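You operate a simulated robot arm through the tools that you are given. There is no shell and no other tool. Be economical: measure what you need, move in short steps, check, and stop when the job is done.

You are at the controls of a simulated robot arm. One attempt, no reset.

## Task
Take the blue grip pad and put it on the ledge of the trough.
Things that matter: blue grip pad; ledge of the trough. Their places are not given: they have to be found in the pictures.

It is judged by the outcome, as a careful person would: the job done as asked, and still so three seconds after it is handed in. It fails if anything else is knocked over, pushed out of place, dropped, spilled or broken.

## Robot
A 6-joint arm with a two-finger parallel gripper, fixed in place. Base frame: the origin is at the foot of the arm, x ahead of it, y to its left, z up. Readings come in cm, degrees, newtons and seconds.
With the tool pointing down near the work surface it reaches from about 26 to 66 cm from the base axis. Its first joint turns from -66.0 to 66.0 degrees. Payload 2.9 kg.
The tool frame sits at the grasp point between the pads (the TCP): z along the fingers, y along the line on which they close. The tips reach 3 cm beyond it. Largest opening 11 cm; finger width 2, thickness 1; the body of the gripper, 4.8 by 11.2 cm, starts 5.5 cm behind the TCP.
Orientation is that of the tool frame in the base frame, as a unit quaternion [x, y, z, w]. With the fingers straight down and closing along the base's y, the tool's x points along the base's -x, its y along +y and its z along -z.

## Interface
- The arm moves only by the tool jog_arm. Its argument "commands" is one flat list of numbers, 4 for each row, row after row: the shift along the tool's x, y, z in units of 200 mm (1.0 is 200 mm), then the turn about the tool's z in units of 120 degrees (1.0 is 120 degrees). In form: [dx, dy, dz, yaw, dx, dy, dz, yaw, ...]. A call has 1 to 12 rows; each row is the pose to reach, as a shift and turn from the pose commanded when the call began, along the tool's axes at that moment. "gripper" is the gripper command, from -1 (fully open) to 1 (shut), values between in proportion, set as the call begins (left out, the last holds). A call with a number of a shift or a turn outside -1 to 1 is refused whole. Each row takes 0.2 s and may step no farther than 5 cm and 8.6 degrees from the row before; otherwise, or with a gripper value out of range, the whole call is refused. Where a pose cannot be reached the arm comes as near as it can. A force on the tool above 40 N (or 10 N above the force at the start of the call, whichever is more), or a blocked arm, ends the call early, and 0.2 s more pass. Each finger travels about 10.8 cm/s and halts on what it meets, pressing with about 41 N; the grip force reading is that of the motor and also rises with nothing between the fingers. The clock runs only during rows and for 0.2 s after the last one: add rows that repeat a pose to give the fingers time. It gives the time, the measured TCP pose, the force on the tool (base axes), the opening and the grip force at its end, in the units of the frame above (readings bear some noise), and new pictures: "show" is both (left out), scene, wrist or none.
- Cameras (640 x 400 px; columns grow to the right, rows downward): "scene" is fixed at [7.16, 43.36, 137.42]; the picture's right is [-0.77, -0.63, 0.00], its down [-0.41, 0.50, -0.76] and it looks along [0.48, -0.59, -0.65] (base axes); focal length 310 px, centre (320, 200). "wrist" rides on the gripper at [-3.6, 0, -5.7] in the tool frame; the picture's right is [0.00, -1.00, 0.00], its down [0.97, 0.00, -0.24] and it looks along [0.24, 0.00, 0.97] (tool axes); focal length 218 px, centre (320, 200).
- point_at(camera, pixels): for up to 12 pixels [column, row] of the newest picture of that camera ("zoom" is the newest enlarged one), the place [x, y, z] in the base frame of the surface seen there, good to about 0.2 cm. The clock stands still meanwhile.
- close_up(camera, box): a new picture of the part [left, top, right, bottom] of that camera's present view, enlarged. The clock stands still meanwhile.
- finish_job(): hands the job in; it is judged then, once.

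Go step by step. Measure first, check grasps and placings, and put right what went wrong. The budget is 60 turns and 120 pictures, counting those below and the enlarged ones. Unless the task says otherwise, let go and move clear before handing in, and close with one line.

The tools are called as a command line: name --argument value ..., lists and objects as JSON in quotes. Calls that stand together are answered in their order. jog_arm: Moves the arm, as the interface text tells. Its arguments: {"type":"object","properties":{"commands":{"type":"array"},"gripper":{"type":"number"},"show":{"type":"string","enum":["both","scene","wrist","none"]}},"required":["commands"]} The other tools are called the same way: point_at (camera, pixels) gives the place of the surface under pixels of a picture; close_up (camera, box) takes an enlarged picture of a part of a camera's view; finish_job () hands the job in.

At the start:

```text
time_s: 0.0
tcp_pos: [38.43, -32.06, 98.29]
orientation: [0.0, 1.0, 0.0, 0.0]
wrist_force: [0.8, -0.1, -0.1]
width: 11.0
grasp_force: 0.1
```

scene: 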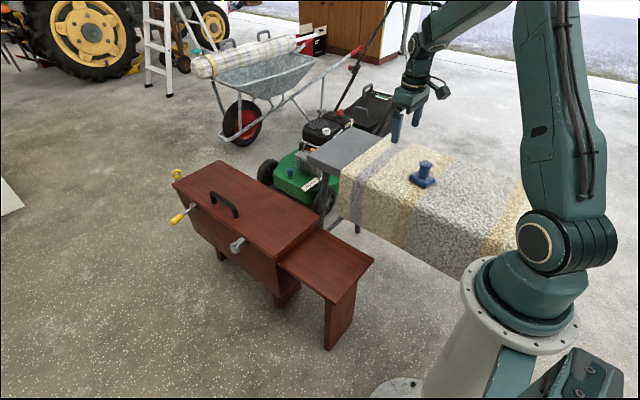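
wrist: 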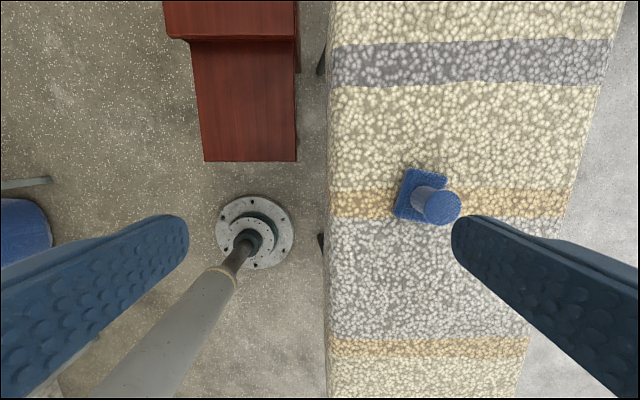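

The scene shows a blue object with a knob handle near (423,175) on the cloth-covered table, and a dark red trough with a lower ledge near (330,260). I'll enlarge both and measure them.

close_up --camera "scene" --box '[380, 140, 476, 200]'

close_up --camera "wrist" --box '[360, 145, 488, 225]'

point_at --camera "scene" --pixels '[[425, 163], [424, 172], [412, 181], [424, 187], [437, 180], [400, 190], [320, 230], [278, 262], [325, 288], [373, 262], [340, 250], [325, 262]]'

point_at --camera "wrist" --pixels '[[442, 208], [408, 170], [445, 175], [397, 216], [415, 200], [200, 60], [245, 100], [290, 155], [206, 157], [245, 50], [240, 20], [365, 200]]'

```text
6.67 times, centred on (428, 170) of scene
```

zoom: 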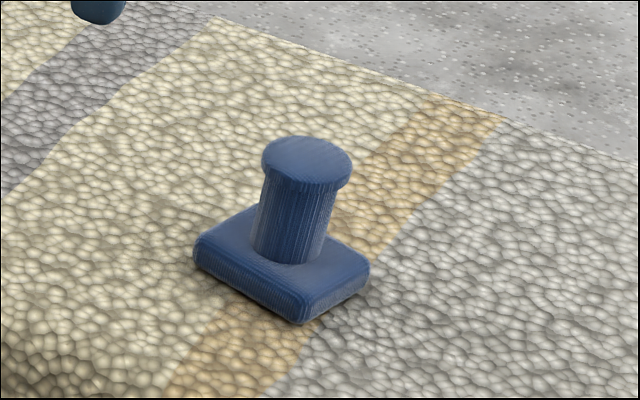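

```text
5.00 times, centred on (424, 185) of wrist
```

zoom: 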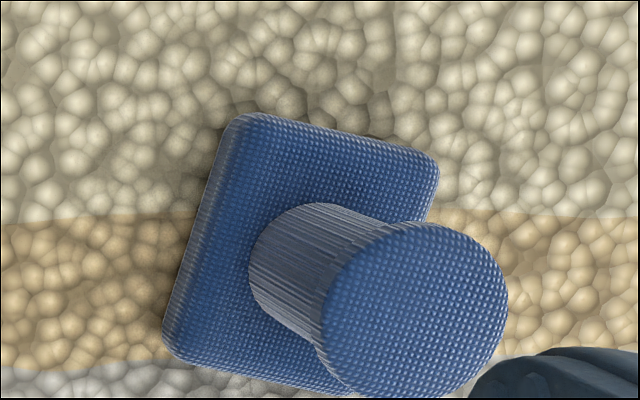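

```text
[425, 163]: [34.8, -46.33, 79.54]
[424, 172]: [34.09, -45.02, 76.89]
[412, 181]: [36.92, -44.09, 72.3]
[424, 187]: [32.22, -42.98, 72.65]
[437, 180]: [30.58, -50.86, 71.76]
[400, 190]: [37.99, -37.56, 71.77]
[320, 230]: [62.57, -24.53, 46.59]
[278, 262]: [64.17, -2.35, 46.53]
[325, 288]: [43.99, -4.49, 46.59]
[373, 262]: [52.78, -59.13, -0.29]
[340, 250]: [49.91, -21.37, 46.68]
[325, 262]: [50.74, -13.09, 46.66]
```

```text
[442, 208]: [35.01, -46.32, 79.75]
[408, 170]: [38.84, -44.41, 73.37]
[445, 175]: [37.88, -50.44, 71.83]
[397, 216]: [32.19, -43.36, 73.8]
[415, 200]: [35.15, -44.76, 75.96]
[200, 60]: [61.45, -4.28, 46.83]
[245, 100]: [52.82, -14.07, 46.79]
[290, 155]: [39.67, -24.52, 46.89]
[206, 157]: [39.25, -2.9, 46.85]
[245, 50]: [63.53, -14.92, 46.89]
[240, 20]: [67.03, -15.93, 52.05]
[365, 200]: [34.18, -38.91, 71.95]
```

The pad has a rectangular base plate, a stem and a round head with its top at z≈79.7. The ledge is at z≈46.7, about x 39..65 and y -2..-25. Next I'll measure the base plate edges in the zoom, plus the table and ledge edges.

point_at --camera "zoom" --pixels '[[250, 130], [425, 165], [180, 340], [300, 375], [320, 145], [205, 240], [240, 240], [350, 240], [500, 300], [335, 300], [420, 230], [400, 385]]'

point_at --camera "wrist" --pixels '[[334, 60], [331, 200], [330, 300], [190, 45], [298, 75], [294, 50], [200, 158], [294, 159], [318, 70], [320, 240], [310, 130], [245, 36]]'

```text
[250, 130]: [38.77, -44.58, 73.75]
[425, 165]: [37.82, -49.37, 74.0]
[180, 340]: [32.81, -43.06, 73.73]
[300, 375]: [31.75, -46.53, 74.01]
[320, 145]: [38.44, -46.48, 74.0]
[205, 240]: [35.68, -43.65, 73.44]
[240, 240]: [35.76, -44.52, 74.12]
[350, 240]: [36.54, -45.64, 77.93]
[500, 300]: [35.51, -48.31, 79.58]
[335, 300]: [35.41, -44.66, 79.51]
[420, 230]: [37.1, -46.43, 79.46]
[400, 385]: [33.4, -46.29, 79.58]
```

```text
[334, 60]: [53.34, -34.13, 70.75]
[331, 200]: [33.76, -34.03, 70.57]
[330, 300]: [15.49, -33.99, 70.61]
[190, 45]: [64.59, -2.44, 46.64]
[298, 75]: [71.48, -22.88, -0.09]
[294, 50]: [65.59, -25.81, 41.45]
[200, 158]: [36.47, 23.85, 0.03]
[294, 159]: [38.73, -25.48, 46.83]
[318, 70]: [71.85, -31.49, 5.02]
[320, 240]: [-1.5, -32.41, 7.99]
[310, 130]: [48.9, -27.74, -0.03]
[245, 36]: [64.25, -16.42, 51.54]
```

The base plate centre is about (35.3,-46.2), its top is at z≈74, it is about 5.2 × 6.6 cm and turned about 13°. I'll move over it with a 13° yaw, then come down to z≈86 and check.

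jog_arm --commands '[0.04, -0.178, 0, 0.054, 0.08, -0.356, 0, 0.108, 0.12, -0.534, 0, 0.108, 0.158, -0.71, 0, 0.108, 0.158, -0.71, 0.2, 0.108, 0.158, -0.71, 0.4, 0.108, 0.158, -0.71, 0.6, 0.108, 0.158, -0.71, 0.6, 0.108]' --gripper -1

```text
time_s: 1.8
tcp_pos: [35.22, -46.29, 86.11]
orientation: [0.113, 0.994, 0.0, 0.001]
wrist_force: [0.7, -0.6, 0.0]
width: 10.98
grasp_force: 0.0
```

scene: 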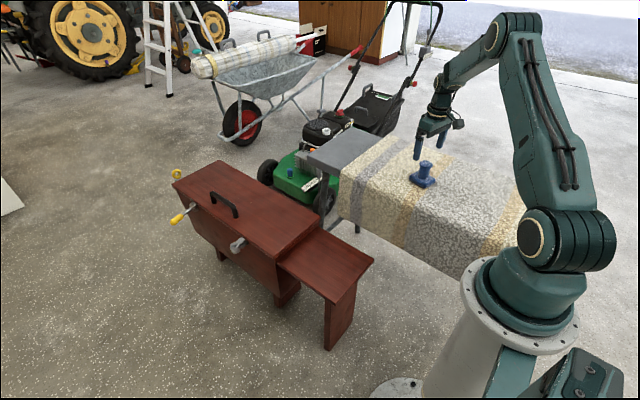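
wrist: 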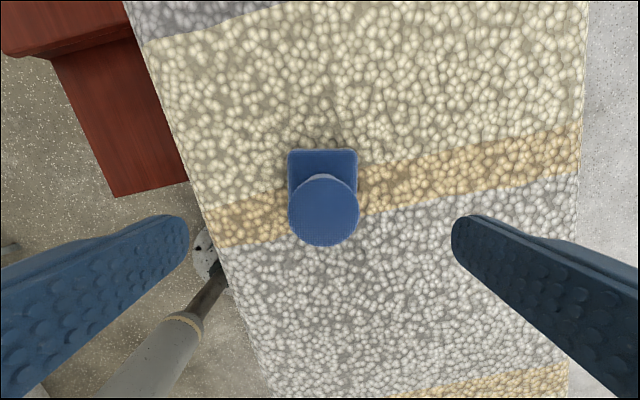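

The pad is now square to the fingers (columns 287–358) and centred between them. I'll go down so the tips straddle the base plate, with the TCP at z≈75.5.

jog_arm --commands '[0, 0, 0.2, 0, 0, 0, 0.4, 0, 0, 0, 0.48, 0, 0, 0, 0.53, 0, 0, 0, 0.53, 0]'

```text
time_s: 3.0
tcp_pos: [35.18, -46.36, 75.56]
orientation: [0.114, 0.994, 0.0, 0.0]
wrist_force: [0.8, 0.1, -0.1]
width: 10.97
grasp_force: 0.2
```

scene: 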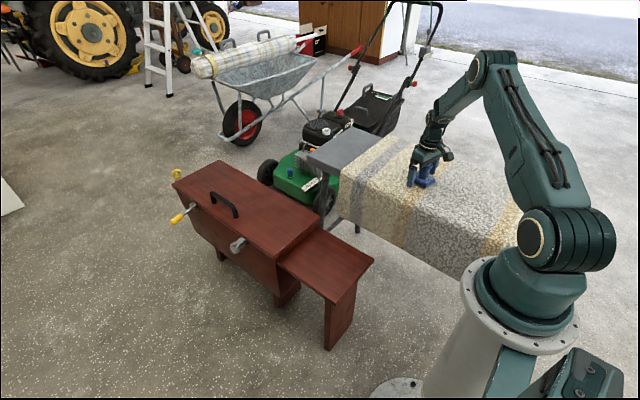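
wrist: 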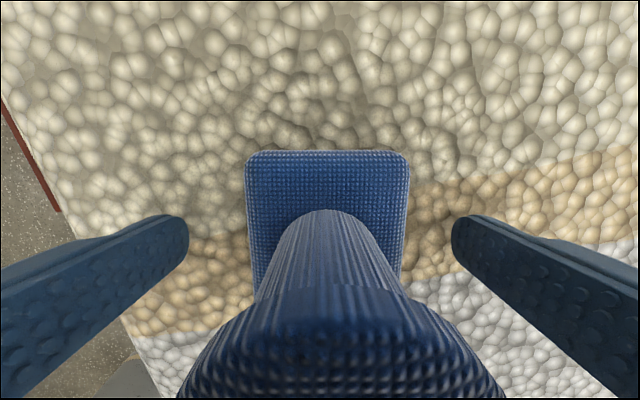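

The tips are either side of the base plate and the head sits clear below the gripper body. Closing now.

jog_arm --commands '[0, 0, 0.53, 0, 0, 0, 0.53, 0, 0, 0, 0.53, 0, 0, 0, 0.53, 0]' --gripper 1 --show "wrist"

```text
refused: row 1 steps farther than a row can; nothing moved
```

The call was refused because shifts count from the current pose, so I'll close with zero shift.

jog_arm --commands '[0, 0, 0, 0, 0, 0, 0, 0, 0, 0, 0, 0, 0, 0, 0, 0]' --gripper 1 --show "wrist"

```text
time_s: 4.0
tcp_pos: [35.26, -46.29, 75.6]
orientation: [0.113, 0.994, -0.001, 0.0]
wrist_force: [0.1, 0.2, 0.4]
width: 5.92
grasp_force: 40.4
```

wrist: 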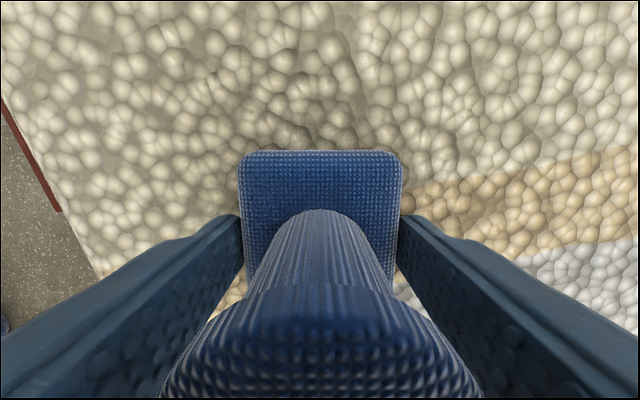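

The fingers stopped at 5.92 cm with 40 N on the base plate, so it is held. I'll lift 12 cm and check.

jog_arm --commands '[0, 0, -0.1, 0, 0, 0, -0.25, 0, 0, 0, -0.45, 0, 0, 0, -0.6, 0, 0, 0, -0.6, 0]'

```text
time_s: 5.2
tcp_pos: [35.2, -46.39, 87.64]
orientation: [0.114, 0.994, 0.0, 0.0]
wrist_force: [0.9, 0.0, -1.0]
width: 5.89
grasp_force: 41.1
```

scene: 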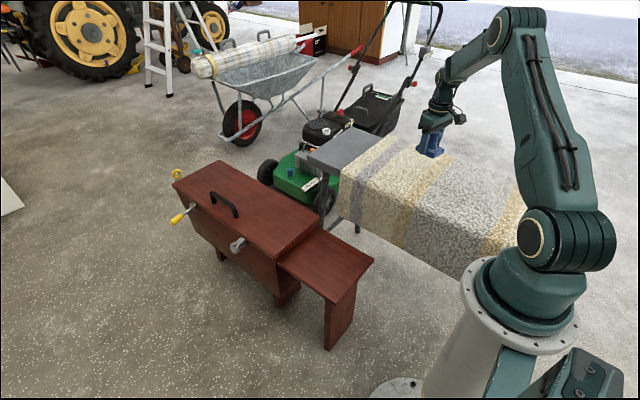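
wrist: 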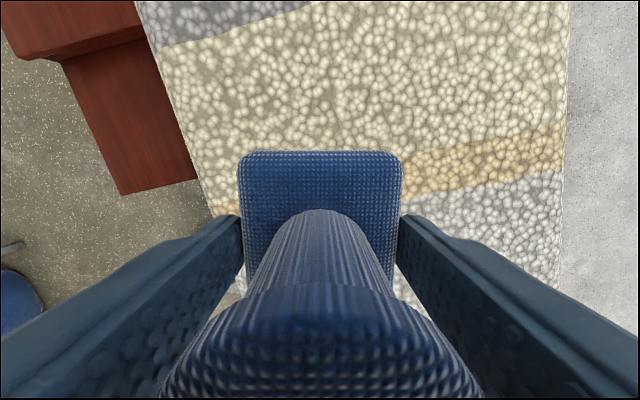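

Lifted, with the pad held firmly and level. I'll carry it toward the ledge at this height, halfway first, and turn back to zero yaw.

jog_arm --commands '[-0.044, 0.221, 0, -0.03, -0.088, 0.442, 0, -0.06, -0.132, 0.664, 0, -0.09, -0.175, 0.885, 0, -0.108, -0.175, 0.885, 0, -0.108]' --show "none"

```text
time_s: 6.4
tcp_pos: [42.65, -29.82, 87.63]
orientation: [0.0, 1.0, 0.0, 0.0]
wrist_force: [0.2, 0.4, -0.9]
width: 5.89
grasp_force: 40.7
```

Now on to (50,-13.5), then down to z≈70.

jog_arm --commands '[-0.09, 0.2, 0, 0, -0.18, 0.4, 0, 0, -0.27, 0.6, 0, 0, -0.368, 0.815, 0, 0, -0.368, 0.815, 0.22, 0, -0.368, 0.815, 0.44, 0, -0.368, 0.815, 0.66, 0, -0.368, 0.815, 0.88, 0, -0.368, 0.815, 0.88, 0]'

```text
time_s: 8.4
tcp_pos: [50.09, -13.57, 69.92]
orientation: [0.0, 1.0, 0.0, 0.001]
wrist_force: [-0.5, 0.1, -0.8]
width: 5.89
grasp_force: 41.5
```

scene: 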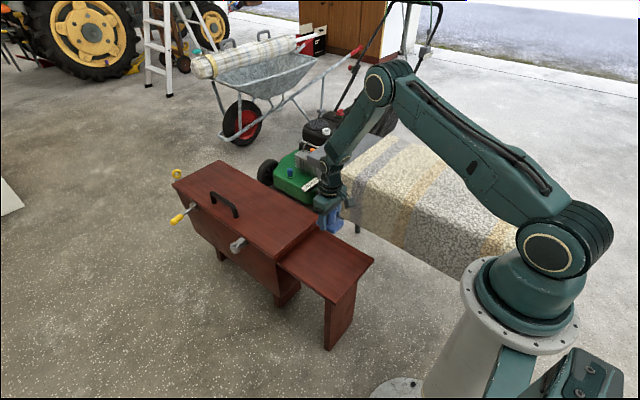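
wrist: 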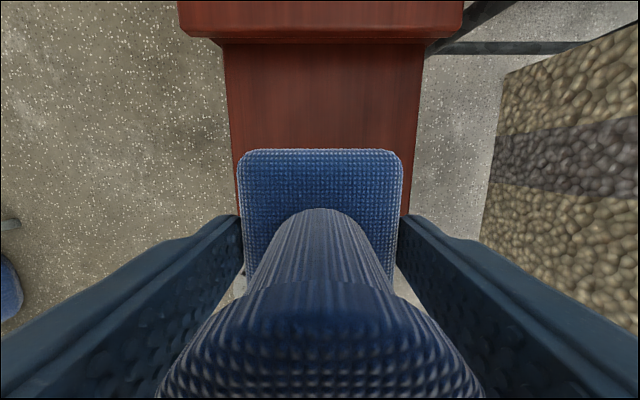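

The pad is over the ledge, centred between its sides and clear of the lid. I'll lower it to about 1.5 cm above contact.

jog_arm --commands '[0, 0, 0.22, 0, 0, 0, 0.44, 0, 0, 0, 0.66, 0, 0, 0, 0.8, 0, 0, 0, 0.895, 0, 0, 0, 0.895, 0]'

```text
time_s: 9.8
tcp_pos: [49.87, -13.48, 52.05]
orientation: [-0.001, 1.0, 0.0, 0.001]
wrist_force: [0.5, 1.3, -1.1]
width: 5.89
grasp_force: 40.7
```

scene: 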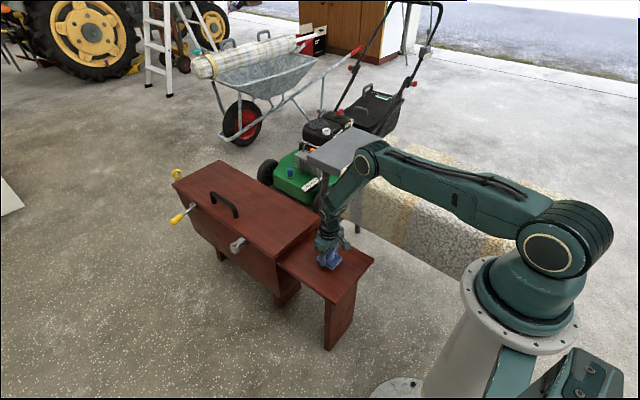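
wrist: 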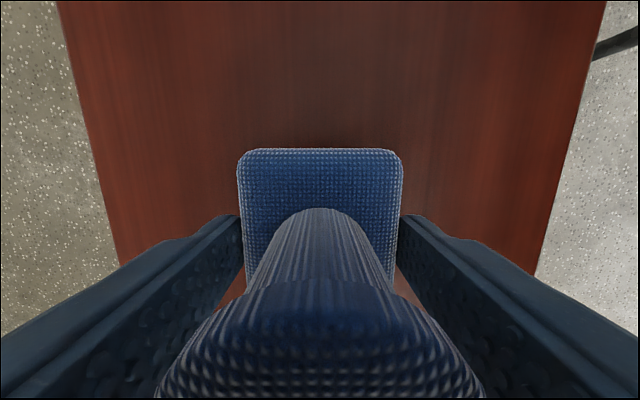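

The path is clear and the pad is inside the ledge's edges. I'll lower it gently the last 1.4 cm.

jog_arm --commands '[0, 0, 0.03, 0, 0, 0, 0.05, 0, 0, 0, 0.06, 0, 0, 0, 0.07, 0, 0, 0, 0.07, 0]' --show "none"

```text
time_s: 11.0
tcp_pos: [49.98, -13.61, 50.71]
orientation: [0.0, 1.0, 0.0, 0.0]
wrist_force: [0.2, 0.2, -1.1]
width: 5.91
grasp_force: 40.7
```

There is no contact yet, so I'll go down in 1 mm steps.

jog_arm --commands '[0, 0, 0.005, 0, 0, 0, 0.01, 0, 0, 0, 0.01, 0]' --show "none"

close_up --camera "scene" --box '[282, 225, 378, 285]'

```text
time_s: 11.8
tcp_pos: [49.99, -13.58, 50.57]
orientation: [0.001, 1.0, 0.0, 0.0]
wrist_force: [-0.8, 0.4, -1.0]
width: 5.92
grasp_force: 41.0
```

```text
6.67 times, centred on (330, 255) of scene
```

zoom: 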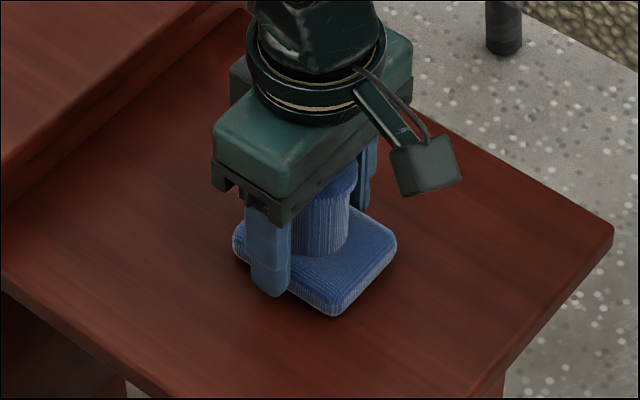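

Very close, but the force is still only the pad's weight. I'll go down another 3 mm in small steps and watch the force.

jog_arm --commands '[0, 0, 0.005, 0, 0, 0, 0.01, 0, 0, 0, 0.01, 0]' --show "none"

```text
time_s: 12.6
tcp_pos: [50.06, -13.54, 50.56]
orientation: [0.0, 1.0, 0.0, 0.0]
wrist_force: [-11.5, 3.0, 28.8]
width: 5.91
grasp_force: 41.0
```

The force is now 29 N upward, so the pad is on the ledge. I'll back off 1.5 mm to relieve the pressure, then open.

jog_arm --commands '[0, 0, -0.008, 0, 0, 0, -0.008, 0]' --show "none"

```text
time_s: 13.2
tcp_pos: [49.95, -13.63, 50.52]
orientation: [0.0, 1.0, 0.0, 0.001]
wrist_force: [1.6, -0.3, 3.6]
width: 5.88
grasp_force: 40.9
```

The pad rests lightly now at 3.6 N, so I'll open the fingers.

jog_arm --commands '[0, 0, 0, 0, 0, 0, 0, 0, 0, 0, 0, 0, 0, 0, 0, 0]' --gripper -1

```text
time_s: 14.2
tcp_pos: [49.99, -13.58, 50.52]
orientation: [-0.001, 1.0, 0.001, 0.001]
wrist_force: [0.3, -0.1, 0.5]
width: 11.01
grasp_force: 0.0
```

scene: 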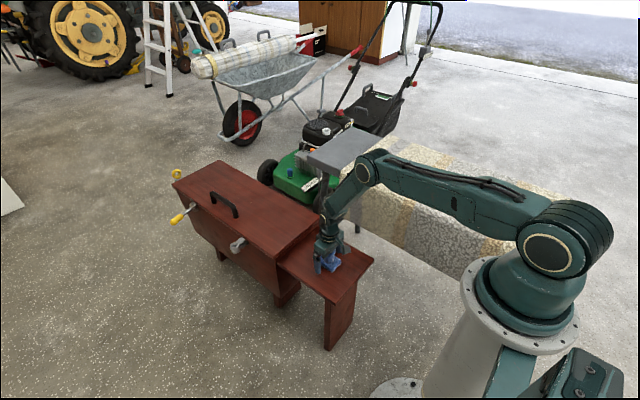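
wrist: 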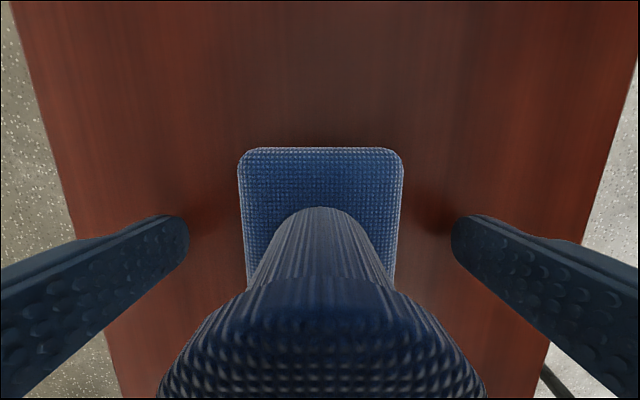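

The fingers are fully open and the pad stands by itself. I'll go straight up and clear.

jog_arm --commands '[0, 0, -0.1, 0, 0, 0, -0.25, 0, 0, 0, -0.45, 0, 0, 0, -0.65, 0, 0, 0, -0.85, 0, 0, 0, -1.0, 0, 0, 0, -1.0, 0]'

close_up --camera "scene" --box '[260, 200, 388, 280]'

```text
time_s: 15.8
tcp_pos: [49.94, -13.67, 70.62]
orientation: [0.001, 1.0, 0.0, -0.001]
wrist_force: [-0.6, -0.7, -0.7]
width: 11.0
grasp_force: 0.1
```

scene: 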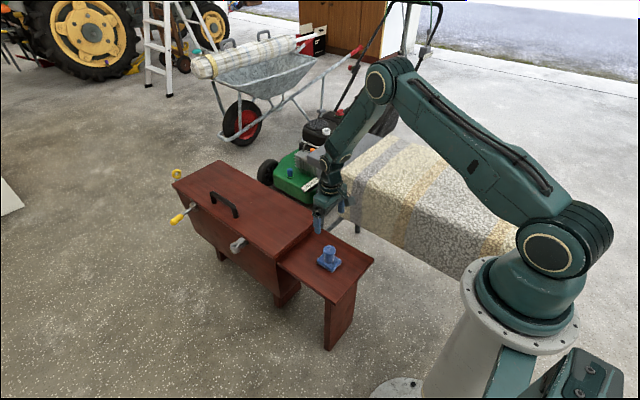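
wrist: 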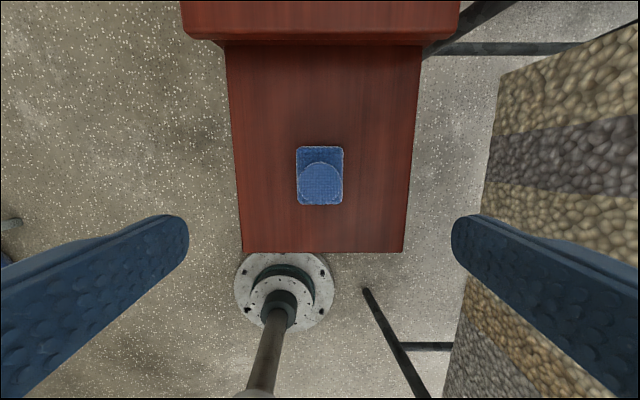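

```text
5.00 times, centred on (324, 240) of scene
```

zoom: 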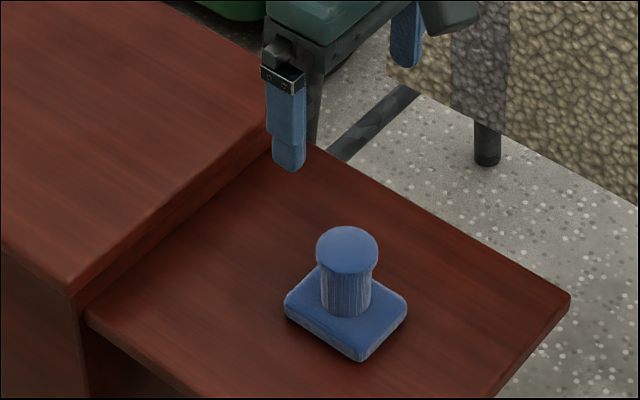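

The pad stands upright in the middle of the ledge (scene pixel 329,258), the gripper is clear, and nothing else has moved. I'm handing it in.

finish_job

```text
The job is handed in.
```

The blue grip pad is standing upright in the middle of the trough's ledge; the gripper is open and clear of it, and nothing else was disturbed.
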